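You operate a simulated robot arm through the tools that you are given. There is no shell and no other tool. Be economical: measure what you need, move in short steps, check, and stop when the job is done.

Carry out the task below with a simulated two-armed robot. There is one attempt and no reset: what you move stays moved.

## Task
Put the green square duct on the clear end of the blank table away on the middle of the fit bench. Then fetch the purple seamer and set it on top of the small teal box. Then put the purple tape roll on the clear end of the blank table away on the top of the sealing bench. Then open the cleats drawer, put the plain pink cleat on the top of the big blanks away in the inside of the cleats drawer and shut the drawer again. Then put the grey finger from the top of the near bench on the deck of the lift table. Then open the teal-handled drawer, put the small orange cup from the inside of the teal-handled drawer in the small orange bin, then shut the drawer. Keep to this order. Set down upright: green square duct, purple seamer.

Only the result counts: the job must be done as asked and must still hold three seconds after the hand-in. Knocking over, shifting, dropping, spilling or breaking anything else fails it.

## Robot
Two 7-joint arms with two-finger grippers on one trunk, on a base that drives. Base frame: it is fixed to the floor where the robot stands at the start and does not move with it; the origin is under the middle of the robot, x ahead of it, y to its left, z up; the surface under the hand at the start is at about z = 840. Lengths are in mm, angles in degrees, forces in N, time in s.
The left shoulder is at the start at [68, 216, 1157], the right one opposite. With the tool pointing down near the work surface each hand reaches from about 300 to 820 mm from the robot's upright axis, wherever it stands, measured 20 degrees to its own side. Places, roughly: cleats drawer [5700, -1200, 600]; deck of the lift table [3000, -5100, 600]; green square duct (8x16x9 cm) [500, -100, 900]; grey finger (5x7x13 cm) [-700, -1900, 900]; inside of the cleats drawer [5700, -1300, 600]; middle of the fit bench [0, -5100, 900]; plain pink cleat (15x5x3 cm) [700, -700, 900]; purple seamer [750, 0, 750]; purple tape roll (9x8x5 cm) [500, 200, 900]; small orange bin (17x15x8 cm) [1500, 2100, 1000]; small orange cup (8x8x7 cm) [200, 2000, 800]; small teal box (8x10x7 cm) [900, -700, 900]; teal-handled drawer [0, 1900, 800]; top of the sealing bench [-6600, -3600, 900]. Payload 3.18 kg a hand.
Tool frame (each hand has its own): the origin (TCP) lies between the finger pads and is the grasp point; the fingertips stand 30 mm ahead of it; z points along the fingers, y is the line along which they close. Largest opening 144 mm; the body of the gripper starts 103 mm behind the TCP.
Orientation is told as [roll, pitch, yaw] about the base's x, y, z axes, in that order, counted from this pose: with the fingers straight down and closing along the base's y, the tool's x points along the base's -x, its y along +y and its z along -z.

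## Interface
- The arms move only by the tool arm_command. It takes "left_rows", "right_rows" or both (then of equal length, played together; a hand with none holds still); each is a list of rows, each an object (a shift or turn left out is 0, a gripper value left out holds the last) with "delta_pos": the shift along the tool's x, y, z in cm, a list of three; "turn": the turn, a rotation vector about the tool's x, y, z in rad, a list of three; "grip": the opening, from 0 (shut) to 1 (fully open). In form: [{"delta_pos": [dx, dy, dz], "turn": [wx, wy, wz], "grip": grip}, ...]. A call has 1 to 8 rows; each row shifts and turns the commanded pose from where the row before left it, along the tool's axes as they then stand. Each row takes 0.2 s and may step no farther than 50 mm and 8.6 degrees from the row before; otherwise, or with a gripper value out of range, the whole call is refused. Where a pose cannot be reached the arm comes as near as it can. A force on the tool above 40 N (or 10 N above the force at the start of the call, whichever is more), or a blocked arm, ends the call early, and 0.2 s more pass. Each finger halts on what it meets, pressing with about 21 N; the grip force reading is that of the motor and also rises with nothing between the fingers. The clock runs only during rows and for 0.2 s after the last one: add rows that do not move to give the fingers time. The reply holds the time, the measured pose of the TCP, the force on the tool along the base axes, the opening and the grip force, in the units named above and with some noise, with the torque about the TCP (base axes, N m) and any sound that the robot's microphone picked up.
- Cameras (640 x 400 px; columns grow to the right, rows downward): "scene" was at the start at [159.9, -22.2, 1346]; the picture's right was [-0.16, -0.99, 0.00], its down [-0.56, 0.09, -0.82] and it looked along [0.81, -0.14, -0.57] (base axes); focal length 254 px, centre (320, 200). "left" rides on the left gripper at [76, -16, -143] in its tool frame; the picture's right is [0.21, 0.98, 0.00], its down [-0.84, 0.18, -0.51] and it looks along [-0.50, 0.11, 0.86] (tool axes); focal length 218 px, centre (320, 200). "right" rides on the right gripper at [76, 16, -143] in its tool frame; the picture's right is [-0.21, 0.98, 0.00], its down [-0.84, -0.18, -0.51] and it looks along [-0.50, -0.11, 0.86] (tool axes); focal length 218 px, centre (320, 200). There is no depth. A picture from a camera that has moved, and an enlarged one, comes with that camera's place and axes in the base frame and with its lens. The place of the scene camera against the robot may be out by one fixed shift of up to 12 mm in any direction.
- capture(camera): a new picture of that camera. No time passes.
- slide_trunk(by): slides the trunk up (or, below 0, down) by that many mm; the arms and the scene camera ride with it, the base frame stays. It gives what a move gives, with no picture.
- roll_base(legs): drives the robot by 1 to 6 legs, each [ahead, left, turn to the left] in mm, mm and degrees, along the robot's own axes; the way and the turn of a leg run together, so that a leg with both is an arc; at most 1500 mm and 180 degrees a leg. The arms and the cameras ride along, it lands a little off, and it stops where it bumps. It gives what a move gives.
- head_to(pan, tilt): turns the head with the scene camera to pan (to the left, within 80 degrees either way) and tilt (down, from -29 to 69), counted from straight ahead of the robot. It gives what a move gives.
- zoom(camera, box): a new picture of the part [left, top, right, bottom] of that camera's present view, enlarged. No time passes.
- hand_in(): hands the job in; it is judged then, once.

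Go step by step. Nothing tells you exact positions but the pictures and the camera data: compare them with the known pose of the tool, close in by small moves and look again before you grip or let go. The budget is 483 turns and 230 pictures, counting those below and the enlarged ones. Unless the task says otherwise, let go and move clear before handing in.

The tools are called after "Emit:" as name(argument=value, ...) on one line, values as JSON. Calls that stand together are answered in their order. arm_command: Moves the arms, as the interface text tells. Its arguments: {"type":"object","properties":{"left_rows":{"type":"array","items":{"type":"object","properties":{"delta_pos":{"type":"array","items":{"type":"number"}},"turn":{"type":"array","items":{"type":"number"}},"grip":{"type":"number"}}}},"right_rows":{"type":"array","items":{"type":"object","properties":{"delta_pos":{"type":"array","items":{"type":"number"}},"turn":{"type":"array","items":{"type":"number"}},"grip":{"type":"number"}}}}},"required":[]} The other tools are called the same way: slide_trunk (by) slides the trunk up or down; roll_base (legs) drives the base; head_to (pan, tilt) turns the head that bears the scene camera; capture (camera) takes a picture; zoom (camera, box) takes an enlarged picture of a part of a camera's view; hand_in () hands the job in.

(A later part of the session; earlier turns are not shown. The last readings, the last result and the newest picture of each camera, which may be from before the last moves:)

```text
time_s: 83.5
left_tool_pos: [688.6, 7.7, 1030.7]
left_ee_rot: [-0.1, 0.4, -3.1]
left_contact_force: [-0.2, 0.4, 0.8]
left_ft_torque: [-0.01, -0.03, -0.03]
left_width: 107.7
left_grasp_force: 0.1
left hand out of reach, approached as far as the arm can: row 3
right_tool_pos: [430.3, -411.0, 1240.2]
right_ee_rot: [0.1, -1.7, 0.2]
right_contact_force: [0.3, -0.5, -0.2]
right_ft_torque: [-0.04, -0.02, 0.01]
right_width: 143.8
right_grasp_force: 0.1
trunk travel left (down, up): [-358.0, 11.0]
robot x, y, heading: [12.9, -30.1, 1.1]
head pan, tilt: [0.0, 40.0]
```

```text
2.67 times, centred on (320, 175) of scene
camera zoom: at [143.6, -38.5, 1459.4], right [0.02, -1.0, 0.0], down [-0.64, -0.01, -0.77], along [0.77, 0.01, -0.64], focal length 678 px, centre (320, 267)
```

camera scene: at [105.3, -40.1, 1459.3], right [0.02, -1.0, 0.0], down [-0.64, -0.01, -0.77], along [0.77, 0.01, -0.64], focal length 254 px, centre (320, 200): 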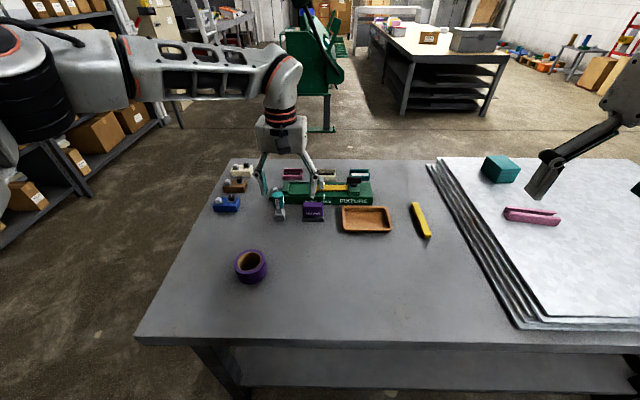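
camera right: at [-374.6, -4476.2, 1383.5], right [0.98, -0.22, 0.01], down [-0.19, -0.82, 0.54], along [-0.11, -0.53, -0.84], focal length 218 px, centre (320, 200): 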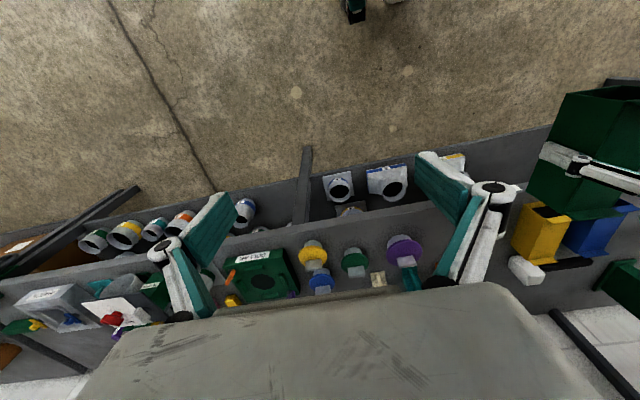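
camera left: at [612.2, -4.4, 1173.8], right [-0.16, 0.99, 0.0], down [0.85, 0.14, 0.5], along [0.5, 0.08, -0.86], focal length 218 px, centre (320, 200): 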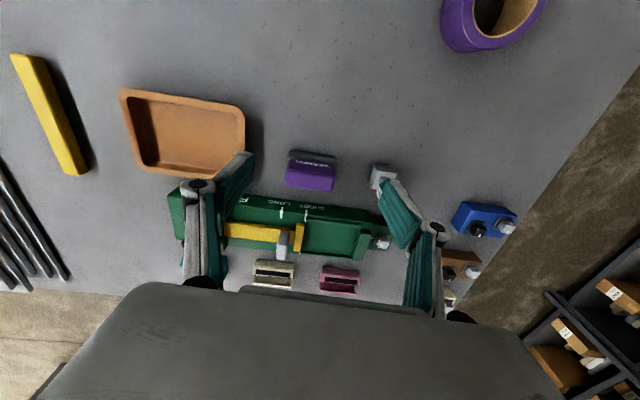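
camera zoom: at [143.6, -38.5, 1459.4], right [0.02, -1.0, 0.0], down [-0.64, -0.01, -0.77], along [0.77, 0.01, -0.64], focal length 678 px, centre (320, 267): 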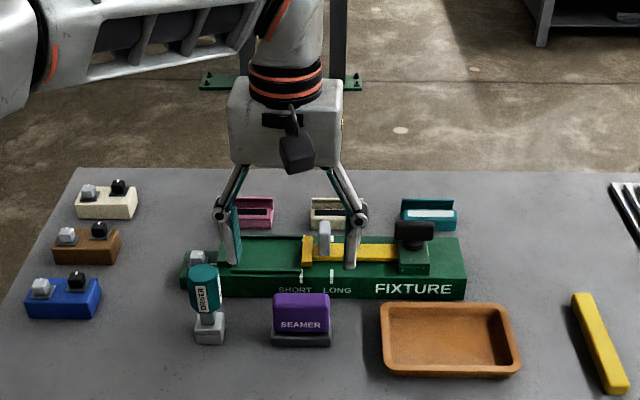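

The arm is at its reach with the trunk raised; lowering the trunk 100 mm brings it nearer the shoulder height used at the start.

Emit:
slide_trunk(by=-100)

Emit:
arm_command(left_rows=[{"delta_pos": [-2, -0.2, 0]}, {"delta_pos": [-2, -0.2, 0], "turn": [0, 0, -0.05]}])

Emit:
capture(camera="left")

Emit:
zoom(camera="scene", box=[200, 100, 440, 250])

```text
time_s: 84.8
left_tool_pos: [688.5, 7.2, 930.2]
left_ee_rot: [-0.1, 0.3, -3.0]
left_contact_force: [0.0, -0.5, 0.4]
left_ft_torque: [0.0, -0.06, -0.01]
left_width: 108.0
left_grasp_force: 0.0
right_tool_pos: [430.6, -410.9, 1139.8]
right_ee_rot: [0.1, -1.6, 0.2]
right_contact_force: [0.0, -0.1, -0.1]
right_ft_torque: [-0.01, -0.03, 0.02]
right_width: 144.4
right_grasp_force: 0.0
trunk travel left (down, up): [-258.0, 111.0]
robot x, y, heading: [14.9, -33.0, 0.9]
head pan, tilt: [0.0, 40.0]
```

```text
time_s: 85.4
left_tool_pos: [719.1, 26.5, 941.2]
left_ee_rot: [-0.4, -0.7, 1.5]
left_contact_force: [-1.0, 0.7, 0.0]
left_ft_torque: [-0.09, 0.03, 0.01]
left_width: 107.8
left_grasp_force: 0.2
left hand out of reach, approached as far as the arm can: row 1, 2
right_tool_pos: [431.7, -409.9, 1138.8]
right_ee_rot: [-0.1, -1.5, 0.2]
right_contact_force: [0.1, -0.2, 0.4]
right_ft_torque: [-0.04, 0.0, 0.02]
right_width: 144.0
right_grasp_force: 0.1
trunk travel left (down, up): [-258.0, 111.0]
robot x, y, heading: [16.6, -32.9, 0.8]
head pan, tilt: [0.0, 40.0]
```

```text
196 pictures are left
camera left: at [641.8, 8.7, 1082.5], right [-0.23, 0.97, -0.01], down [0.83, 0.2, 0.52], along [0.5, 0.11, -0.86], focal length 218 px, centre (320, 200)
```

left: 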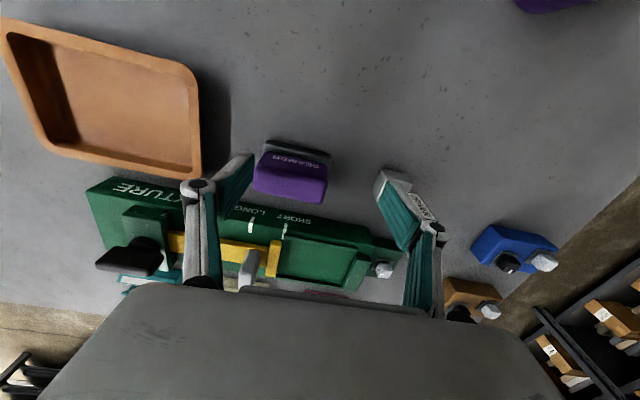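

```text
2.67 times, centred on (320, 175) of scene
camera zoom: at [162.8, -37.7, 1358.1], right [0.02, -1.0, 0.0], down [-0.64, -0.01, -0.77], along [0.77, 0.01, -0.64], focal length 678 px, centre (320, 267)
```

zoom: 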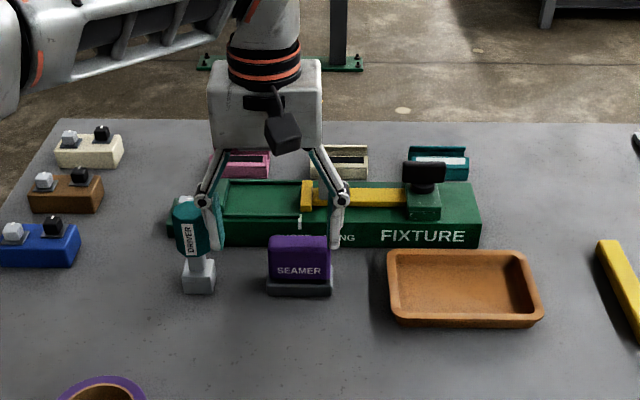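

The left arm reaches better to its own side, so I raise, shift the base right 220 mm and bring the hand back over the seamer.

Emit:
slide_trunk(by=70)

Emit:
roll_base(legs=[[0, -230, 0]])

Emit:
arm_command(left_rows=[{"delta_pos": [0, 4, 0]}, {"delta_pos": [0, 4, 0]}, {"delta_pos": [0, 4, 0]}, {"delta_pos": [0, 4, 0]}, {"delta_pos": [0, 4, 0], "turn": [0, 0, 0.02]}])

Emit:
capture(camera="left")

```text
time_s: 86.5
left_tool_pos: [720.3, 25.2, 1046.7]
left_ee_rot: [-0.3, -3.8, 1.4]
left_contact_force: [0.6, 0.2, 1.0]
left_ft_torque: [0.04, 0.0, -0.01]
left_width: 107.9
left_grasp_force: 0.0
right_tool_pos: [431.6, -412.0, 1208.6]
right_ee_rot: [0.1, -1.4, 0.3]
right_contact_force: [0.7, 0.5, -0.4]
right_ft_torque: [0.04, -0.02, 0.0]
right_width: 144.1
right_grasp_force: 0.0
trunk travel left (down, up): [-328.0, 41.0]
robot x, y, heading: [12.1, -31.2, 1.0]
head pan, tilt: [0.0, 40.0]
```

```text
time_s: 89.1
left_tool_pos: [722.7, -204.7, 1046.9]
left_ee_rot: [-0.3, -3.8, 1.6]
left_contact_force: [-0.3, 0.0, 0.2]
left_ft_torque: [0.0, 0.02, -0.01]
left_width: 108.1
left_grasp_force: 0.1
right_tool_pos: [435.8, -641.3, 1207.9]
right_ee_rot: [0.1, -1.5, 0.3]
right_contact_force: [-0.3, 0.0, -0.3]
right_ft_torque: [0.02, 0.04, -0.01]
right_width: 144.0
right_grasp_force: 0.0
trunk travel left (down, up): [-328.0, 41.0]
robot x, y, heading: [16.2, -264.2, 1.3]
head pan, tilt: [0.0, 40.0]
```

```text
time_s: 90.3
left_tool_pos: [721.3, -53.1, 1048.6]
left_ee_rot: [-0.3, -3.9, 1.4]
left_contact_force: [-0.6, 0.2, 0.5]
left_ft_torque: [0.02, -0.01, -0.02]
left_width: 108.2
left_grasp_force: 0.2
left hand out of reach, approached as far as the arm can: row 4, 5
right_tool_pos: [435.6, -641.9, 1208.5]
right_ee_rot: [0.0, -1.5, 0.3]
right_contact_force: [-0.7, 0.9, 0.1]
right_ft_torque: [0.0, 0.0, 0.03]
right_width: 143.9
right_grasp_force: 0.0
trunk travel left (down, up): [-328.0, 41.0]
robot x, y, heading: [18.8, -262.7, 0.8]
head pan, tilt: [0.0, 40.0]
```

```text
194 pictures are left
camera left: at [635.3, -71.5, 1185.1], right [-0.23, 0.97, -0.02], down [0.8, 0.2, 0.56], along [0.55, 0.12, -0.83], focal length 218 px, centre (320, 200)
```

left: 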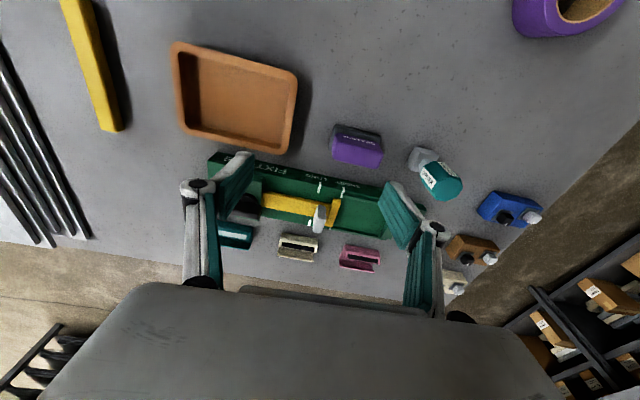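

Reach improves with the hand lower relative to the shoulder; lower the trunk and then the arm.

Emit:
slide_trunk(by=-70)

Emit:
arm_command(left_rows=[{"delta_pos": [1, 1, 3], "turn": [0, 0.03, 0]}, {"delta_pos": [0, 3, 1], "turn": [0, 0.03, 0]}, {"delta_pos": [-1, 2, 0], "turn": [0, 0, 0.02]}])

Emit:
capture(camera="left")

```text
time_s: 91.4
left_tool_pos: [719.8, -53.0, 978.1]
left_ee_rot: [-0.4, -3.9, 0.2]
left_contact_force: [-0.1, 0.3, 0.5]
left_ft_torque: [-0.02, -0.03, 0.02]
left_width: 107.9
left_grasp_force: 0.1
right_tool_pos: [435.1, -640.6, 1138.8]
right_ee_rot: [-0.1, -1.5, 0.3]
right_contact_force: [0.5, -0.4, 0.4]
right_ft_torque: [0.0, -0.05, -0.01]
right_width: 143.9
right_grasp_force: 0.1
trunk travel left (down, up): [-258.0, 111.0]
robot x, y, heading: [17.4, -262.7, 1.0]
head pan, tilt: [0.0, 40.0]
```

```text
time_s: 92.2
left_tool_pos: [712.0, -35.2, 941.4]
left_ee_rot: [-0.3, -1.5, 0.2]
left_contact_force: [0.6, 0.3, 0.7]
left_ft_torque: [-0.03, 0.05, -0.01]
left_width: 108.1
left_grasp_force: 0.0
left hand out of reach, approached as far as the arm can: row 2, 3
right_tool_pos: [436.5, -641.4, 1138.5]
right_ee_rot: [0.1, -1.5, 0.2]
right_contact_force: [0.3, 0.4, 0.4]
right_ft_torque: [-0.01, 0.0, -0.02]
right_width: 143.8
right_grasp_force: 0.1
trunk travel left (down, up): [-258.0, 111.0]
robot x, y, heading: [16.3, -264.2, 1.1]
head pan, tilt: [0.0, 40.0]
```

```text
193 pictures are left
camera left: at [631.9, -50.4, 1083.2], right [-0.21, 0.98, -0.01], down [0.83, 0.19, 0.53], along [0.52, 0.1, -0.85], focal length 218 px, centre (320, 200)
```

left: 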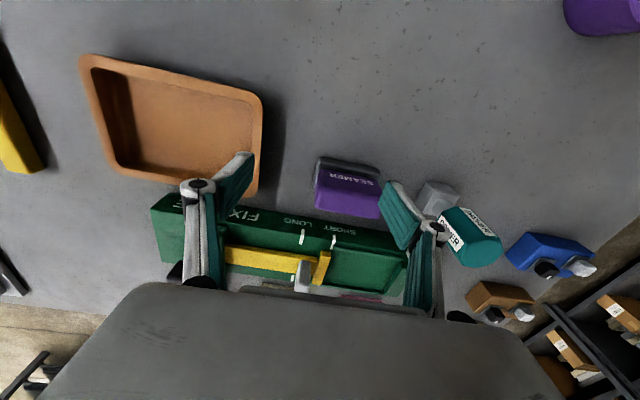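

Still marginal reach. I look down to see how much room the base has to the table edge.

Emit:
head_to(pan=0, tilt=69)

Emit:
capture(camera="scene")

```text
time_s: 93.1
left_tool_pos: [710.3, -35.9, 942.9]
left_ee_rot: [-0.3, -1.5, 0.4]
left_contact_force: [0.3, -0.4, -0.5]
left_ft_torque: [0.03, 0.02, 0.0]
left_width: 108.2
left_grasp_force: 0.0
right_tool_pos: [436.1, -641.1, 1137.8]
right_ee_rot: [0.0, -1.5, 0.2]
right_contact_force: [-0.9, -0.3, -0.2]
right_ft_torque: [0.03, 0.02, 0.01]
right_width: 144.0
right_grasp_force: 0.0
trunk travel left (down, up): [-258.0, 111.0]
robot x, y, heading: [17.8, -264.9, 0.9]
head pan, tilt: [0.0, 68.8]
```

```text
192 pictures are left
camera scene: at [137.2, -269.7, 1322.0], right [0.02, -1.0, 0.0], down [-0.93, -0.02, -0.36], along [0.36, 0.01, -0.93], focal length 254 px, centre (320, 200)
```

scene: 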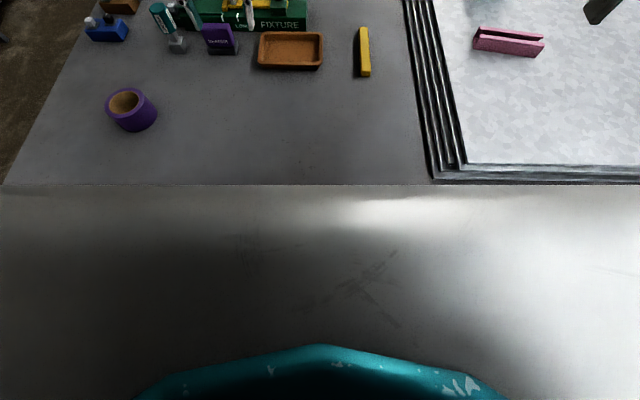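

No bump information. I'll instead use a higher shoulder with the arm reaching lower, where the reach is longer.

Emit:
slide_trunk(by=80)

Emit:
arm_command(left_rows=[{"delta_pos": [1, 2, 4], "turn": [0, 0.02, 0]}, {"delta_pos": [0, 2, 3]}, {"delta_pos": [-1.5, 1.5, 0]}, {"delta_pos": [-1.5, 0, 0]}])

Emit:
capture(camera="left")

```text
time_s: 94.3
left_tool_pos: [711.9, -33.6, 1058.6]
left_ee_rot: [-0.2, -4.6, 0.4]
left_contact_force: [-0.8, 0.5, -1.3]
left_ft_torque: [-0.01, 0.0, 0.0]
left_width: 107.9
left_grasp_force: 0.1
right_tool_pos: [434.9, -642.2, 1218.1]
right_ee_rot: [0.1, -1.5, 0.3]
right_contact_force: [0.3, -0.9, -0.6]
right_ft_torque: [0.02, 0.01, -0.02]
right_width: 143.9
right_grasp_force: 0.0
trunk travel left (down, up): [-338.0, 31.0]
robot x, y, heading: [17.9, -264.5, 1.3]
head pan, tilt: [0.0, 68.8]
```

```text
time_s: 95.3
left_tool_pos: [705.9, 3.7, 988.5]
left_ee_rot: [-0.3, -3.5, 0.4]
left_contact_force: [0.7, 0.0, 0.1]
left_ft_torque: [0.01, -0.03, -0.01]
left_width: 108.1
left_grasp_force: 0.1
left hand out of reach, approached as far as the arm can: row 3, 4
right_tool_pos: [435.0, -639.3, 1218.0]
right_ee_rot: [0.0, -1.5, 0.4]
right_contact_force: [0.5, -0.3, 0.0]
right_ft_torque: [-0.03, -0.03, 0.0]
right_width: 143.6
right_grasp_force: 0.1
trunk travel left (down, up): [-338.0, 31.0]
robot x, y, heading: [17.5, -265.5, 1.2]
head pan, tilt: [0.0, 68.8]
```

```text
191 pictures are left
camera left: at [622.1, -11.5, 1126.0], right [-0.21, 0.98, -0.02], down [0.81, 0.19, 0.56], along [0.55, 0.11, -0.83], focal length 218 px, centre (320, 200)
```

left: 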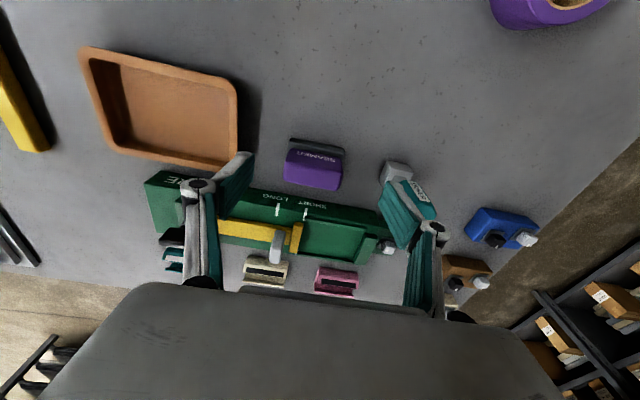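

The fingers now straddle the seamer in y. Lower the trunk 60 and then push forward.

Emit:
slide_trunk(by=-70)

Emit:
arm_command(left_rows=[{"delta_pos": [-0.5, 0, 1.5], "turn": [0, 0.06, 0]}, {"delta_pos": [-1, 0, 0]}, {"delta_pos": [-1.0, 0, 0]}])

Emit:
capture(camera="left")

Emit:
zoom(camera="scene", box=[60, 0, 380, 200])

```text
time_s: 96.4
left_tool_pos: [706.6, 2.9, 920.6]
left_ee_rot: [-0.3, -3.6, 0.3]
left_contact_force: [-0.3, 0.5, 0.0]
left_ft_torque: [0.0, 0.0, 0.04]
left_width: 108.0
left_grasp_force: 0.1
right_tool_pos: [433.9, -640.8, 1150.0]
right_ee_rot: [0.0, -1.6, 0.2]
right_contact_force: [-0.5, 0.1, 0.5]
right_ft_torque: [0.01, -0.03, 0.0]
right_width: 144.0
right_grasp_force: 0.0
trunk travel left (down, up): [-268.0, 101.0]
robot x, y, heading: [19.4, -263.3, 1.1]
head pan, tilt: [0.0, 68.8]
```

```text
time_s: 97.2
left_tool_pos: [710.5, 5.5, 911.1]
left_ee_rot: [-0.2, -1.9, 0.4]
left_contact_force: [-0.6, -0.8, 0.2]
left_ft_torque: [0.0, 0.03, 0.03]
left_width: 108.2
left_grasp_force: 0.1
left hand out of reach, approached as far as the arm can: row 1, 2, 3
right_tool_pos: [436.0, -642.1, 1149.2]
right_ee_rot: [0.0, -1.4, 0.3]
right_contact_force: [0.4, -0.1, 0.4]
right_ft_torque: [-0.01, 0.01, 0.02]
right_width: 144.1
right_grasp_force: 0.0
trunk travel left (down, up): [-268.0, 101.0]
robot x, y, heading: [18.5, -261.9, 1.0]
head pan, tilt: [0.0, 68.8]
```

```text
190 pictures are left
camera left: at [629.3, -11.4, 1052.3], right [-0.22, 0.98, -0.01], down [0.82, 0.19, 0.53], along [0.52, 0.11, -0.85], focal length 218 px, centre (320, 200)
```

left: 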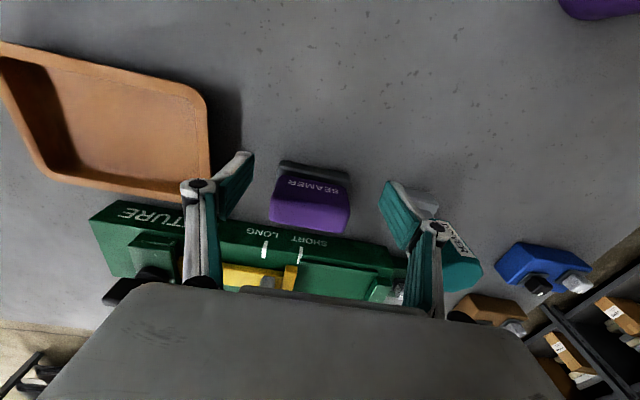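

```text
2.00 times, centred on (220, 100) of scene
camera zoom: at [132.9, -270.0, 1332.3], right [0.02, -1.0, 0.0], down [-0.93, -0.02, -0.36], along [0.36, 0.01, -0.93], focal length 509 px, centre (520, 400)
```

zoom: 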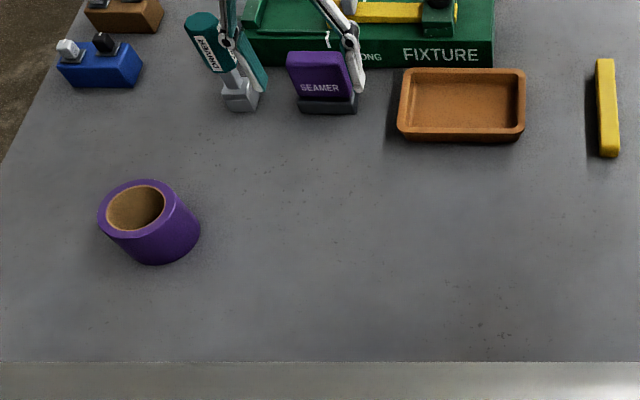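

The hand is ~25 mm short in x. Tilting the fingers forward ~11° gives the reach (sideways grip isn't affected).

Emit:
arm_command(left_rows=[{"turn": [0, -0.09, 0]}, {"turn": [0, -0.09, 0]}, {"delta_pos": [-1.2, 0, 0.3]}, {"delta_pos": [-1.1, 0, 0.3]}])

Emit:
capture(camera="left")

Emit:
zoom(camera="scene", box=[100, 0, 340, 150])

```text
time_s: 98.2
left_tool_pos: [734.6, 5.8, 910.7]
left_ee_rot: [-0.3, -10.4, 0.3]
left_contact_force: [0.5, 0.0, -0.5]
left_ft_torque: [-0.01, -0.01, 0.04]
left_width: 108.2
left_grasp_force: 0.1
right_tool_pos: [434.4, -641.4, 1148.5]
right_ee_rot: [-0.1, -1.5, 0.3]
right_contact_force: [0.3, -0.2, 0.0]
right_ft_torque: [0.03, 0.02, 0.01]
right_width: 144.0
right_grasp_force: 0.0
trunk travel left (down, up): [-268.0, 101.0]
robot x, y, heading: [22.1, -267.6, 1.1]
head pan, tilt: [0.0, 68.8]
```

```text
188 pictures are left
camera left: at [633.2, -10.8, 1036.5], right [-0.21, 0.98, -0.04], down [0.74, 0.19, 0.65], along [0.64, 0.11, -0.76], focal length 218 px, centre (320, 200)
```

left: 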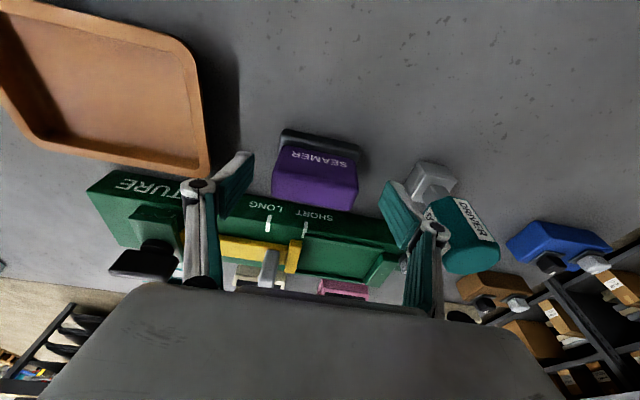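

```text
2.67 times, centred on (220, 75) of scene
camera zoom: at [132.8, -269.7, 1332.3], right [0.02, -1.0, 0.0], down [-0.93, -0.02, -0.36], along [0.36, 0.01, -0.93], focal length 678 px, centre (587, 533)
```

zoom: 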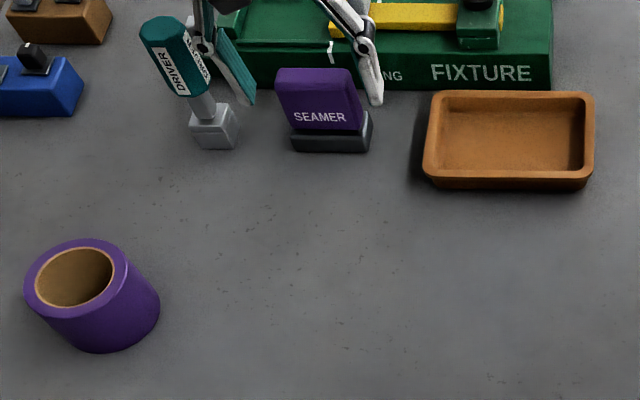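

Aligned; descend ~27 mm, shift 5 mm right, and close.

Emit:
arm_command(left_rows=[{"delta_pos": [-0.1, -0.5, 1.4]}, {"delta_pos": [-0.1, 0, 1.3]}, {"grip": 0.3}, {"grip": 0.3}, {"grip": 0.3}])

Emit:
capture(camera="left")

Emit:
zoom(camera="scene", box=[100, 0, 340, 150])

```text
time_s: 99.4
left_tool_pos: [740.8, -0.1, 883.7]
left_ee_rot: [-0.3, -10.5, 0.3]
left_contact_force: [0.9, 0.6, -0.2]
left_ft_torque: [0.03, -0.03, -0.01]
left_width: 74.6
left_grasp_force: 21.1
right_tool_pos: [436.6, -640.6, 1148.8]
right_ee_rot: [0.1, -1.4, 0.3]
right_contact_force: [0.5, 0.3, -0.4]
right_ft_torque: [0.02, -0.02, 0.0]
right_width: 144.0
right_grasp_force: 0.1
trunk travel left (down, up): [-268.0, 101.0]
robot x, y, heading: [14.7, -265.3, 1.0]
head pan, tilt: [0.0, 68.8]
```

```text
186 pictures are left
camera left: at [639.9, -16.5, 1010.5], right [-0.21, 0.98, -0.04], down [0.74, 0.19, 0.65], along [0.64, 0.11, -0.76], focal length 218 px, centre (320, 200)
```

left: 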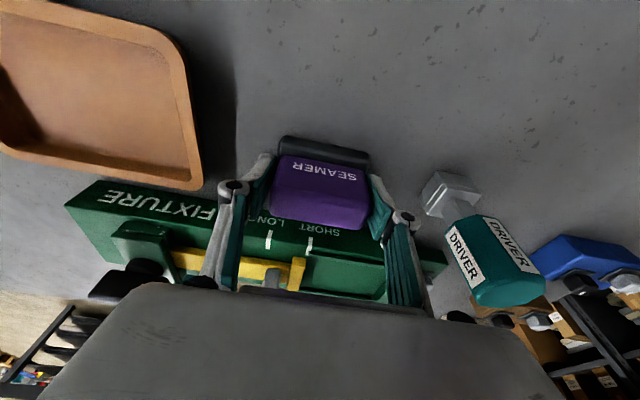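

```text
2.67 times, centred on (220, 75) of scene
camera zoom: at [133.0, -269.8, 1332.2], right [0.02, -1.0, 0.0], down [-0.93, -0.02, -0.36], along [0.36, 0.01, -0.93], focal length 678 px, centre (587, 533)
```

zoom: 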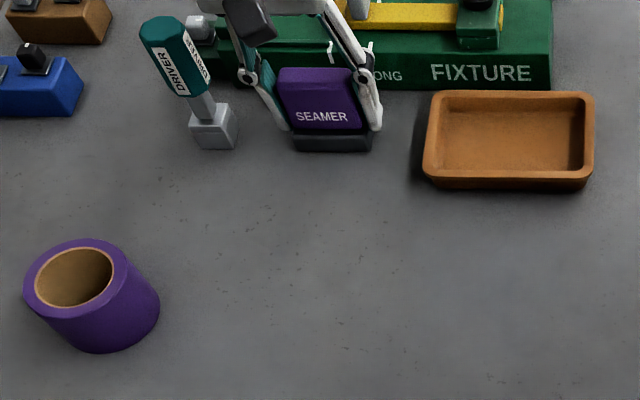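

Gripped. Lift with the trunk and check.

Emit:
slide_trunk(by=95)

Emit:
arm_command(left_rows=[{"delta_pos": [3, 0, -2]}, {"delta_pos": [4, 0, -2]}, {"delta_pos": [4, 0, -2]}, {"delta_pos": [4, 0, -1]}])

Emit:
head_to(pan=10, tilt=45)

Emit:
capture(camera="scene")

Emit:
capture(camera="left")

```text
time_s: 100.7
left_tool_pos: [740.2, 0.4, 977.4]
left_ee_rot: [-0.2, -10.4, 0.2]
left_contact_force: [-0.5, -0.1, -2.3]
left_ft_torque: [0.0, 0.02, -0.02]
left_width: 74.9
left_grasp_force: 21.0
right_tool_pos: [435.2, -642.4, 1244.1]
right_ee_rot: [0.0, -1.5, 0.3]
right_contact_force: [0.6, -0.3, -0.3]
right_ft_torque: [-0.01, 0.0, -0.02]
right_width: 143.8
right_grasp_force: 0.0
trunk travel left (down, up): [-363.0, 6.0]
robot x, y, heading: [16.0, -266.6, 1.0]
head pan, tilt: [0.0, 68.8]
```

```text
time_s: 101.7
left_tool_pos: [579.4, 1.1, 1020.3]
left_ee_rot: [-0.2, -10.4, 0.4]
left_contact_force: [-0.8, -0.1, -2.2]
left_ft_torque: [-0.03, 0.0, 0.02]
left_width: 74.3
left_grasp_force: 21.2
right_tool_pos: [435.7, -641.4, 1244.8]
right_ee_rot: [0.0, -1.6, 0.2]
right_contact_force: [-0.3, 0.0, 0.0]
right_ft_torque: [-0.04, -0.01, 0.02]
right_width: 144.1
right_grasp_force: 0.0
trunk travel left (down, up): [-363.0, 6.0]
robot x, y, heading: [15.0, -268.6, 1.0]
head pan, tilt: [0.0, 68.8]
```

```text
time_s: 102.5
left_tool_pos: [580.8, -0.0, 1019.9]
left_ee_rot: [-0.2, -10.5, 0.3]
left_contact_force: [0.6, 0.1, -1.3]
left_ft_torque: [0.02, -0.01, 0.0]
left_width: 74.5
left_grasp_force: 21.4
right_tool_pos: [435.8, -641.0, 1244.1]
right_ee_rot: [0.0, -1.5, 0.2]
right_contact_force: [0.1, 0.8, 0.3]
right_ft_torque: [-0.01, -0.01, 0.0]
right_width: 143.9
right_grasp_force: 0.2
trunk travel left (down, up): [-363.0, 6.0]
robot x, y, heading: [20.4, -267.0, 1.0]
head pan, tilt: [10.0, 45.0]
```

```text
184 pictures are left
camera scene: at [143.8, -255.4, 1456.7], right [0.19, -0.98, 0.0], down [-0.69, -0.13, -0.71], along [0.69, 0.13, -0.71], focal length 254 px, centre (320, 200)
```

scene: 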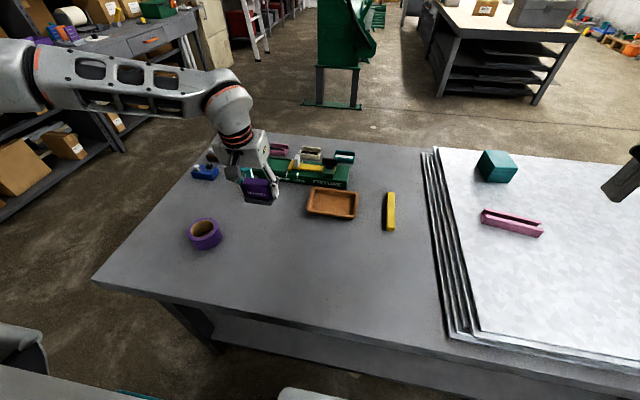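

```text
183 pictures are left
camera left: at [480.0, -16.5, 1147.0], right [-0.21, 0.98, -0.04], down [0.74, 0.19, 0.65], along [0.64, 0.11, -0.76], focal length 218 px, centre (320, 200)
```

left: 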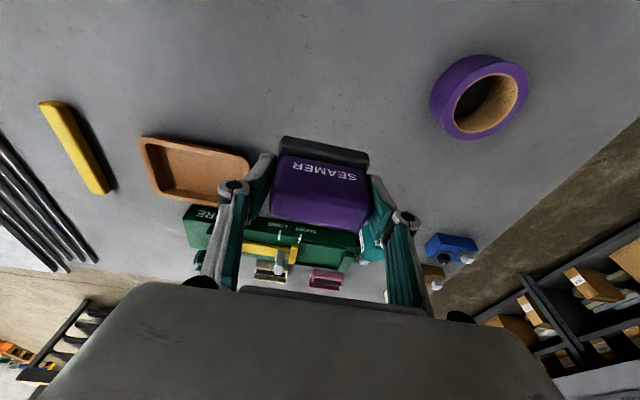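

The seamer is held with its base. The teal box (~930,-720) is only reachable from the table's far side, so I'll go around the left end.

Emit:
roll_base(legs=[[0, 650, 0], [0, 650, 0]])

Emit:
head_to(pan=0, tilt=25)

Emit:
capture(camera="scene")

```text
time_s: 114.5
left_tool_pos: [557.1, 1303.2, 1021.0]
left_ee_rot: [-0.3, -10.4, 0.3]
left_contact_force: [0.3, 0.1, -2.1]
left_ft_torque: [-0.01, 0.02, -0.05]
left_width: 74.6
left_grasp_force: 20.7
right_tool_pos: [411.6, 661.8, 1244.0]
right_ee_rot: [0.1, -1.5, 0.2]
right_contact_force: [-1.3, 0.3, 0.5]
right_ft_torque: [0.06, 0.04, -0.02]
right_width: 144.0
right_grasp_force: 0.0
trunk travel left (down, up): [-363.0, 6.0]
robot x, y, heading: [-7.1, 1044.3, 0.7]
head pan, tilt: [10.0, 45.0]
```

```text
time_s: 115.3
left_tool_pos: [556.6, 1303.9, 1019.6]
left_ee_rot: [-0.3, -10.4, 0.3]
left_contact_force: [-0.5, 0.1, -1.5]
left_ft_torque: [0.0, 0.0, -0.02]
left_width: 74.6
left_grasp_force: 20.3
right_tool_pos: [412.0, 663.9, 1243.5]
right_ee_rot: [0.0, -1.5, 0.2]
right_contact_force: [-0.5, 0.0, -0.3]
right_ft_torque: [0.0, -0.02, -0.03]
right_width: 143.9
right_grasp_force: 0.0
trunk travel left (down, up): [-363.0, 6.0]
robot x, y, heading: [-5.6, 1042.8, 0.7]
head pan, tilt: [0.0, 25.0]
```

```text
182 pictures are left
camera scene: at [132.8, 1035.5, 1487.3], right [0.02, -1.0, 0.0], down [-0.42, -0.01, -0.91], along [0.91, 0.01, -0.42], focal length 254 px, centre (320, 200)
```

scene: 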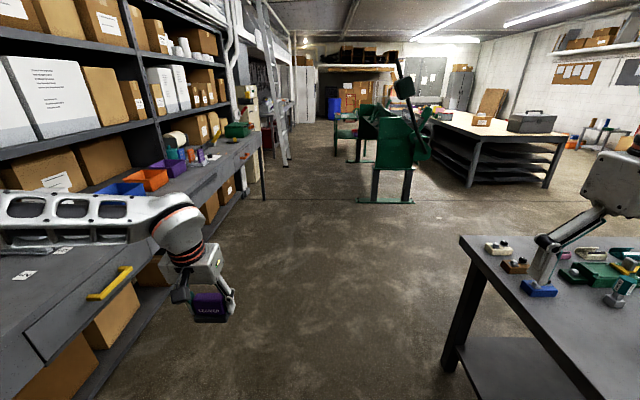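

The way is clear. Drive forward past the table, then turn around via the right.

Emit:
roll_base(legs=[[0, -120, 0], [1050, 0, 0], [1000, 0, 0], [0, -300, 0], [0, 0, -90], [0, 0, -90]])

Emit:
head_to(pan=0, tilt=30)

Emit:
capture(camera="scene")

```text
time_s: 137.4
left_tool_pos: [1491.3, 408.0, 1020.4]
left_ee_rot: [-0.1, -10.4, 179.1]
left_contact_force: [0.3, -0.4, -1.8]
left_ft_torque: [0.02, 0.0, 0.02]
left_width: 74.4
left_grasp_force: 20.8
right_tool_pos: [1649.0, 1045.7, 1243.5]
right_ee_rot: [0.1, -1.6, 179.0]
right_contact_force: [0.2, 0.1, -0.5]
right_ft_torque: [0.01, -0.03, 0.01]
right_width: 144.0
right_grasp_force: 0.0
trunk travel left (down, up): [-363.0, 6.0]
robot x, y, heading: [2059.9, 660.8, 179.8]
head pan, tilt: [0.0, 25.0]
```

```text
time_s: 138.1
left_tool_pos: [1491.5, 408.6, 1020.0]
left_ee_rot: [-0.2, -10.4, 179.0]
left_contact_force: [-0.4, -0.2, -1.8]
left_ft_torque: [0.0, 0.0, -0.04]
left_width: 74.9
left_grasp_force: 21.0
right_tool_pos: [1649.7, 1044.9, 1244.2]
right_ee_rot: [0.1, -1.5, 178.9]
right_contact_force: [0.0, 0.3, -0.8]
right_ft_torque: [-0.03, 0.04, -0.02]
right_width: 143.9
right_grasp_force: 0.2
trunk travel left (down, up): [-363.0, 6.0]
robot x, y, heading: [2059.2, 661.3, 180.0]
head pan, tilt: [0.0, 30.0]
```

```text
181 pictures are left
camera scene: at [1932.7, 652.2, 1479.4], right [0.0, 1.0, 0.0], down [0.5, 0.0, -0.87], along [-0.87, 0.0, -0.5], focal length 254 px, centre (320, 200)
```

scene: 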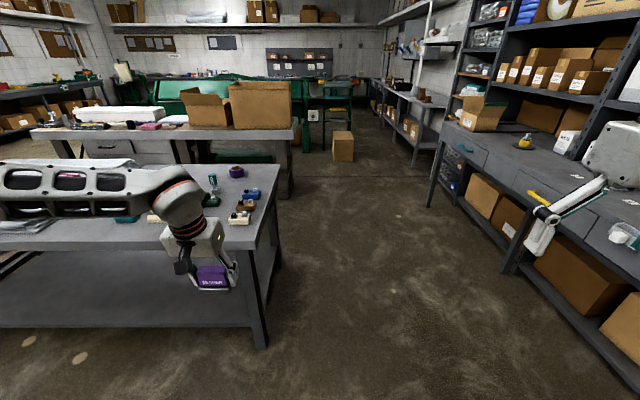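

Now strafe to line up with the teal box on the far side.

Emit:
roll_base(legs=[[0, 600, 0], [0, 600, 0]])

Emit:
head_to(pan=5, tilt=40)

Emit:
capture(camera="scene")

```text
time_s: 149.1
left_tool_pos: [1481.7, -782.0, 1020.5]
left_ee_rot: [-0.2, -10.5, 178.9]
left_contact_force: [0.3, -0.4, -1.8]
left_ft_torque: [-0.02, 0.01, 0.0]
left_width: 74.7
left_grasp_force: 21.0
right_tool_pos: [1641.5, -144.6, 1243.4]
right_ee_rot: [0.0, -1.6, 178.8]
right_contact_force: [-0.4, 1.1, -0.6]
right_ft_torque: [-0.03, -0.02, -0.01]
right_width: 143.7
right_grasp_force: 0.1
trunk travel left (down, up): [-363.0, 6.0]
robot x, y, heading: [2049.8, -532.9, 179.5]
head pan, tilt: [0.0, 30.0]
```

```text
time_s: 149.8
left_tool_pos: [1481.2, -782.5, 1019.4]
left_ee_rot: [-0.2, -10.3, 178.8]
left_contact_force: [0.0, 0.4, -2.4]
left_ft_torque: [-0.02, 0.03, 0.01]
left_width: 74.7
left_grasp_force: 20.4
right_tool_pos: [1642.5, -145.7, 1243.5]
right_ee_rot: [-0.1, -1.4, 178.8]
right_contact_force: [0.5, -0.2, 0.4]
right_ft_torque: [0.0, -0.01, 0.01]
right_width: 143.9
right_grasp_force: 0.1
trunk travel left (down, up): [-363.0, 6.0]
robot x, y, heading: [2052.2, -531.9, 179.5]
head pan, tilt: [5.0, 40.0]
```

```text
180 pictures are left
camera scene: at [1930.1, -546.5, 1464.1], right [-0.08, 1.0, 0.0], down [0.64, 0.05, -0.77], along [-0.76, -0.06, -0.64], focal length 254 px, centre (320, 200)
```

scene: 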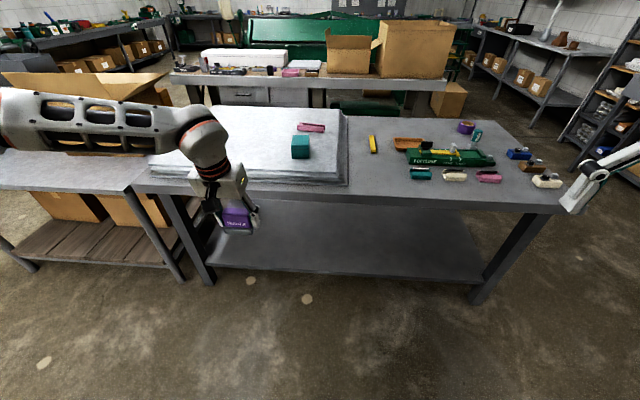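

Box at ≈(895,-720). Approach to x≈1600 first and look.

Emit:
roll_base(legs=[[450, 0, 0]])

Emit:
capture(camera="scene")

Emit:
capture(camera="left")

```text
time_s: 152.5
left_tool_pos: [1030.8, -778.0, 1020.4]
left_ee_rot: [-0.2, -10.3, 178.9]
left_contact_force: [-0.2, -0.5, -2.3]
left_ft_torque: [-0.05, 0.01, -0.01]
left_width: 74.7
left_grasp_force: 21.3
right_tool_pos: [1191.7, -141.8, 1243.3]
right_ee_rot: [0.0, -1.6, 178.7]
right_contact_force: [-0.7, -0.4, -0.6]
right_ft_torque: [0.0, 0.0, 0.02]
right_width: 144.2
right_grasp_force: 0.0
trunk travel left (down, up): [-363.0, 6.0]
robot x, y, heading: [1602.4, -524.6, 179.3]
head pan, tilt: [5.0, 40.0]
```

```text
179 pictures are left
camera scene: at [1479.6, -543.0, 1464.0], right [-0.08, 1.0, 0.0], down [0.64, 0.05, -0.77], along [-0.76, -0.06, -0.64], focal length 254 px, centre (320, 200)
```

scene: 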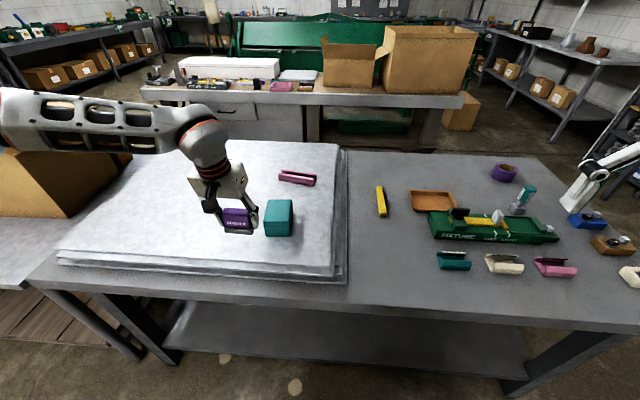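

```text
178 pictures are left
camera left: at [1132.6, -764.5, 1146.8], right [0.19, -0.98, -0.04], down [-0.74, -0.17, 0.65], along [-0.64, -0.09, -0.76], focal length 218 px, centre (320, 200)
```

left: 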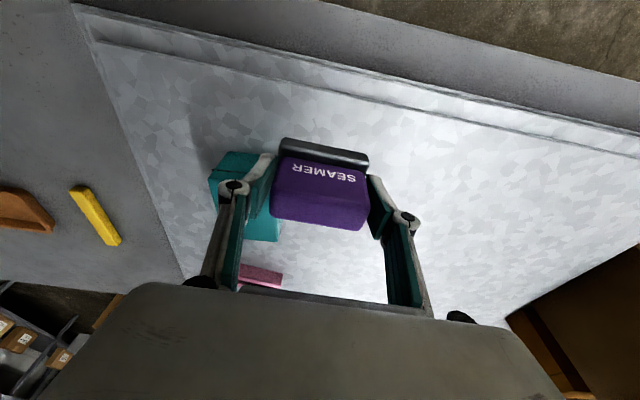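

Emit:
zoom(camera="scene", box=[180, 160, 340, 260])

Emit:
zoom(camera="left", box=[160, 110, 400, 290])

```text
4.00 times, centred on (260, 210) of scene
camera zoom: at [1479.6, -543.0, 1464.0], right [-0.08, 1.0, 0.0], down [0.64, 0.05, -0.77], along [-0.76, -0.06, -0.64], focal length 1018 px, centre (560, 160)
```

zoom: 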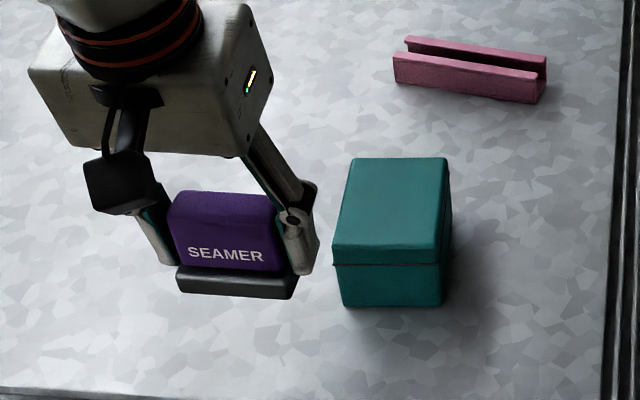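

```text
2.22 times, centred on (280, 200) of left
camera zoom: at [1132.6, -764.5, 1146.8], right [0.19, -0.98, -0.04], down [-0.74, -0.17, 0.65], along [-0.64, -0.09, -0.76], focal length 485 px, centre (409, 200)
```

zoom: 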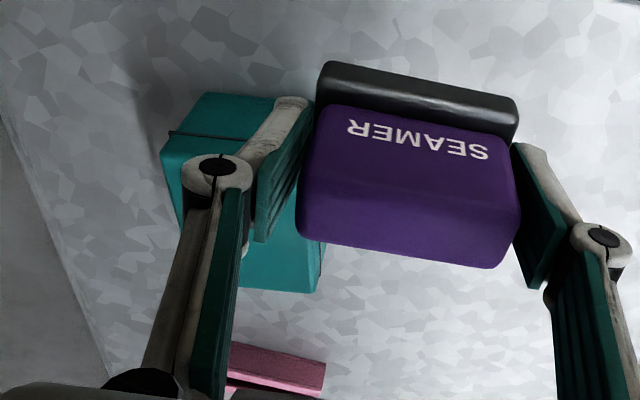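

Box centre by both cameras ≈(907,-702), top ≈935. I close in with the base and bring the seamer above it.

Emit:
roll_base(legs=[[45, 0, 0]])

Emit:
arm_command(left_rows=[{"delta_pos": [0, -3.5, -1.5]}, {"delta_pos": [-3, -3.8, 0]}, {"delta_pos": [-3, 0, 0]}])

Emit:
zoom(camera="scene", box=[180, 130, 420, 280])

Emit:
capture(camera="left")

```text
time_s: 153.4
left_tool_pos: [985.8, -779.3, 1019.6]
left_ee_rot: [-0.2, -10.3, 178.9]
left_contact_force: [-0.4, 0.0, -1.8]
left_ft_torque: [0.01, -0.05, -0.02]
left_width: 74.3
left_grasp_force: 20.9
right_tool_pos: [1146.6, -141.7, 1242.4]
right_ee_rot: [0.0, -1.4, 178.8]
right_contact_force: [-0.8, 0.1, -1.0]
right_ft_torque: [0.01, -0.11, -0.03]
right_width: 144.0
right_grasp_force: 0.0
trunk travel left (down, up): [-363.0, 6.0]
robot x, y, heading: [1554.1, -528.8, 179.6]
head pan, tilt: [5.0, 40.0]
```

```text
time_s: 154.2
left_tool_pos: [933.1, -704.5, 1045.1]
left_ee_rot: [-0.3, -10.5, 179.0]
left_contact_force: [0.0, -0.3, -0.8]
left_ft_torque: [0.04, 0.02, 0.0]
left_width: 74.8
left_grasp_force: 21.0
right_tool_pos: [1148.3, -141.5, 1243.5]
right_ee_rot: [0.1, -1.5, 178.9]
right_contact_force: [0.0, 0.5, 0.5]
right_ft_torque: [-0.02, 0.02, -0.03]
right_width: 144.0
right_grasp_force: 0.0
trunk travel left (down, up): [-363.0, 6.0]
robot x, y, heading: [1556.2, -527.5, 179.6]
head pan, tilt: [5.0, 40.0]
```

```text
2.67 times, centred on (300, 205) of scene
camera zoom: at [1436.7, -543.3, 1464.1], right [-0.08, 1.0, 0.0], down [0.64, 0.05, -0.77], along [-0.76, -0.06, -0.64], focal length 678 px, centre (373, 187)
```

zoom: 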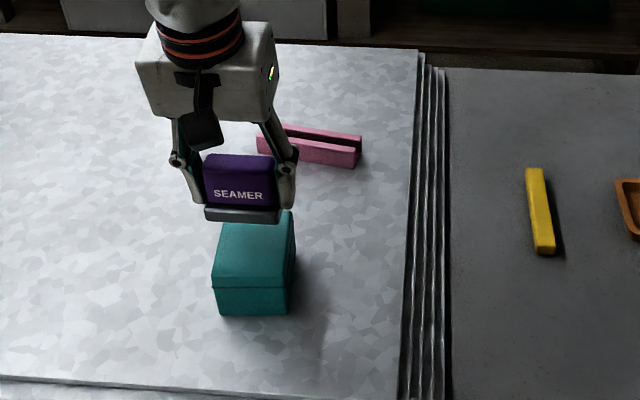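

```text
174 pictures are left
camera left: at [1034.7, -690.9, 1173.1], right [0.19, -0.98, -0.04], down [-0.74, -0.17, 0.65], along [-0.65, -0.09, -0.76], focal length 218 px, centre (320, 200)
```

left: 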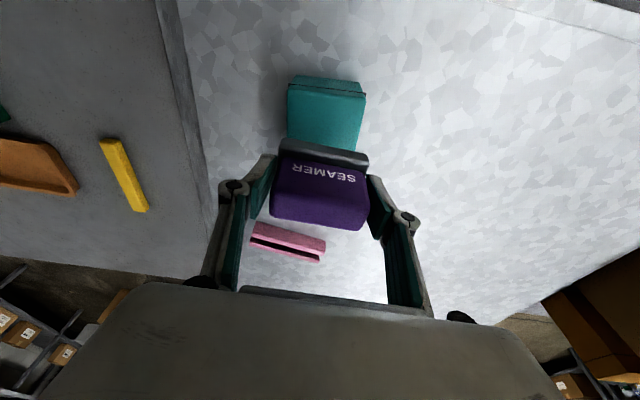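

Box centre now ≈(914,-701). Small shift, then lower 45 mm and check.

Emit:
arm_command(left_rows=[{"delta_pos": [-1.87, -0.2, 0.34]}])

Emit:
slide_trunk(by=-48)

Emit:
zoom(camera="scene", box=[180, 130, 420, 280])

Emit:
capture(camera="left")

```text
time_s: 154.6
left_tool_pos: [913.2, -701.3, 1043.4]
left_ee_rot: [-0.2, -10.3, 178.9]
left_contact_force: [0.2, 0.9, -2.9]
left_ft_torque: [-0.02, 0.0, 0.01]
left_width: 74.5
left_grasp_force: 21.2
right_tool_pos: [1147.9, -140.8, 1241.6]
right_ee_rot: [0.1, -1.5, 178.8]
right_contact_force: [-0.3, 0.0, 0.3]
right_ft_torque: [-0.02, -0.01, -0.04]
right_width: 144.0
right_grasp_force: 0.0
trunk travel left (down, up): [-363.0, 6.0]
robot x, y, heading: [1556.0, -526.3, 179.5]
head pan, tilt: [5.0, 40.0]
```

```text
time_s: 155.5
left_tool_pos: [913.0, -701.5, 1003.4]
left_ee_rot: [-0.3, -10.8, 179.0]
left_contact_force: [0.7, -3.9, 26.5]
left_ft_torque: [-0.23, 0.0, 0.14]
left_width: 74.7
left_grasp_force: 21.2
right_tool_pos: [1149.5, -140.6, 1195.6]
right_ee_rot: [0.0, -1.7, 178.9]
right_contact_force: [0.8, 0.3, 0.9]
right_ft_torque: [0.0, 0.01, -0.01]
right_width: 144.3
right_grasp_force: 0.0
trunk travel left (down, up): [-315.0, 54.0]
robot x, y, heading: [1557.8, -532.4, 180.0]
head pan, tilt: [5.0, 40.0]
```

```text
2.67 times, centred on (300, 205) of scene
camera zoom: at [1437.0, -542.6, 1417.2], right [-0.08, 1.0, 0.0], down [0.64, 0.05, -0.77], along [-0.76, -0.06, -0.64], focal length 678 px, centre (373, 187)
```

zoom: 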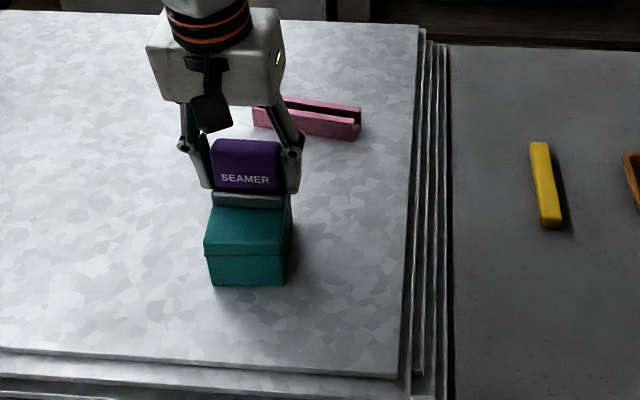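

```text
172 pictures are left
camera left: at [1015.6, -687.9, 1128.9], right [0.19, -0.98, -0.04], down [-0.74, -0.17, 0.66], along [-0.65, -0.09, -0.75], focal length 218 px, centre (320, 200)
```

left: 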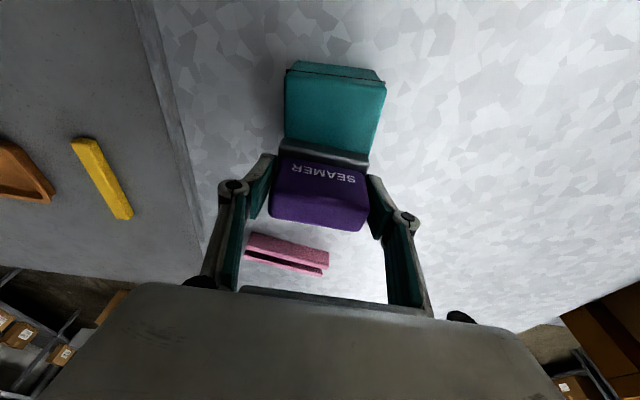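

Contact already (box top ≈959), but the seamer sits ~18 mm behind the box centre. Lift a little, shift forward toward me 18 mm, lower again.

Emit:
slide_trunk(by=16)

Emit:
arm_command(left_rows=[{"delta_pos": [0, 0, -0.6]}, {"delta_pos": [1.75, 0.0, -0.3]}, {}])

Emit:
capture(camera="left")

Emit:
zoom(camera="scene", box=[180, 130, 420, 280])

```text
time_s: 156.1
left_tool_pos: [915.0, -702.0, 1011.6]
left_ee_rot: [-0.1, -10.1, 178.9]
left_contact_force: [-0.2, -0.1, -2.4]
left_ft_torque: [-0.01, -0.03, 0.0]
left_width: 74.7
left_grasp_force: 20.7
right_tool_pos: [1148.0, -140.7, 1211.6]
right_ee_rot: [0.0, -1.5, 178.8]
right_contact_force: [0.3, 0.5, -0.5]
right_ft_torque: [0.04, -0.01, -0.01]
right_width: 144.0
right_grasp_force: 0.1
trunk travel left (down, up): [-331.0, 38.0]
robot x, y, heading: [1557.1, -527.6, 179.8]
head pan, tilt: [5.0, 40.0]
```

```text
time_s: 156.9
left_tool_pos: [932.3, -701.8, 1019.1]
left_ee_rot: [-0.2, -10.4, 178.9]
left_contact_force: [-0.2, -0.2, -2.2]
left_ft_torque: [-0.02, 0.01, -0.02]
left_width: 74.5
left_grasp_force: 21.1
right_tool_pos: [1148.0, -141.0, 1210.9]
right_ee_rot: [-0.1, -1.5, 178.9]
right_contact_force: [-0.2, 0.2, 0.5]
right_ft_torque: [0.01, 0.01, 0.01]
right_width: 144.0
right_grasp_force: 0.1
trunk travel left (down, up): [-331.0, 38.0]
robot x, y, heading: [1553.3, -529.6, 179.6]
head pan, tilt: [5.0, 40.0]
```

```text
171 pictures are left
camera left: at [1033.3, -688.1, 1146.3], right [0.19, -0.98, -0.04], down [-0.74, -0.17, 0.65], along [-0.65, -0.09, -0.76], focal length 218 px, centre (320, 200)
```

left: 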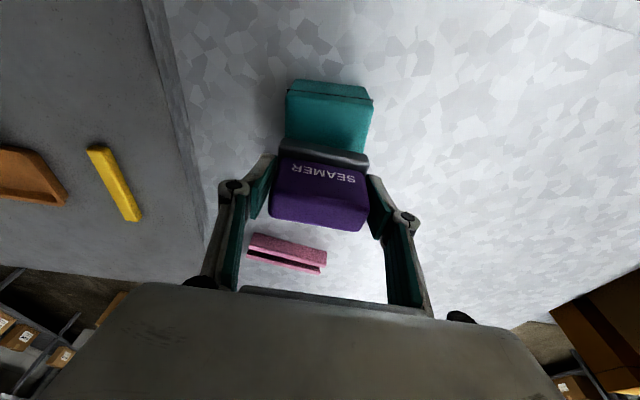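

```text
2.67 times, centred on (300, 205) of scene
camera zoom: at [1436.0, -542.5, 1432.7], right [-0.08, 1.0, 0.0], down [0.64, 0.05, -0.77], along [-0.76, -0.06, -0.64], focal length 678 px, centre (373, 187)
```

zoom: 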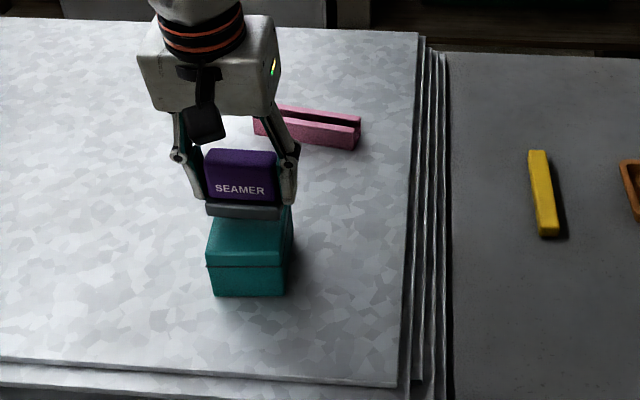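

Well centred now. Lower to contact.

Emit:
slide_trunk(by=-13)

Emit:
arm_command(left_rows=[{"delta_pos": [-0.04, 0, 0.25]}, {}])

```text
time_s: 157.5
left_tool_pos: [933.1, -702.6, 1006.5]
left_ee_rot: [-0.2, -10.5, 178.9]
left_contact_force: [0.7, -0.1, -2.1]
left_ft_torque: [0.0, 0.02, 0.01]
left_width: 74.5
left_grasp_force: 21.2
right_tool_pos: [1148.9, -140.7, 1198.8]
right_ee_rot: [0.1, -1.5, 178.9]
right_contact_force: [1.1, 0.0, 0.0]
right_ft_torque: [-0.01, 0.0, 0.02]
right_width: 144.3
right_grasp_force: 0.1
trunk travel left (down, up): [-318.0, 51.0]
robot x, y, heading: [1555.1, -527.8, 179.4]
head pan, tilt: [5.0, 40.0]
```

```text
time_s: 158.1
left_tool_pos: [931.1, -703.0, 1003.2]
left_ee_rot: [-0.1, -10.3, 179.0]
left_contact_force: [0.0, 0.2, -1.9]
left_ft_torque: [0.03, 0.02, -0.01]
left_width: 74.4
left_grasp_force: 21.1
right_tool_pos: [1147.6, -140.8, 1197.5]
right_ee_rot: [0.0, -1.5, 178.8]
right_contact_force: [-0.2, -0.4, 0.6]
right_ft_torque: [0.01, -0.01, 0.0]
right_width: 144.0
right_grasp_force: 0.0
trunk travel left (down, up): [-318.0, 51.0]
robot x, y, heading: [1552.8, -526.3, 179.7]
head pan, tilt: [5.0, 40.0]
```

Emit:
arm_command(left_rows=[{"delta_pos": [-0.04, 0, 0.2]}, {}, {"delta_pos": [-0.04, 0, 0.2]}, {}])

```text
time_s: 159.1
left_tool_pos: [931.9, -702.9, 1002.4]
left_ee_rot: [-0.3, -10.6, 179.0]
left_contact_force: [4.6, -3.7, 16.1]
left_ft_torque: [-0.04, 0.1, 0.05]
left_width: 74.7
left_grasp_force: 20.6
right_tool_pos: [1149.8, -140.1, 1199.7]
right_ee_rot: [0.0, -1.6, 178.8]
right_contact_force: [-0.4, -0.1, 0.7]
right_ft_torque: [-0.05, 0.0, 0.0]
right_width: 143.9
right_grasp_force: 0.1
trunk travel left (down, up): [-318.0, 51.0]
robot x, y, heading: [1557.1, -527.0, 179.7]
head pan, tilt: [5.0, 40.0]
```

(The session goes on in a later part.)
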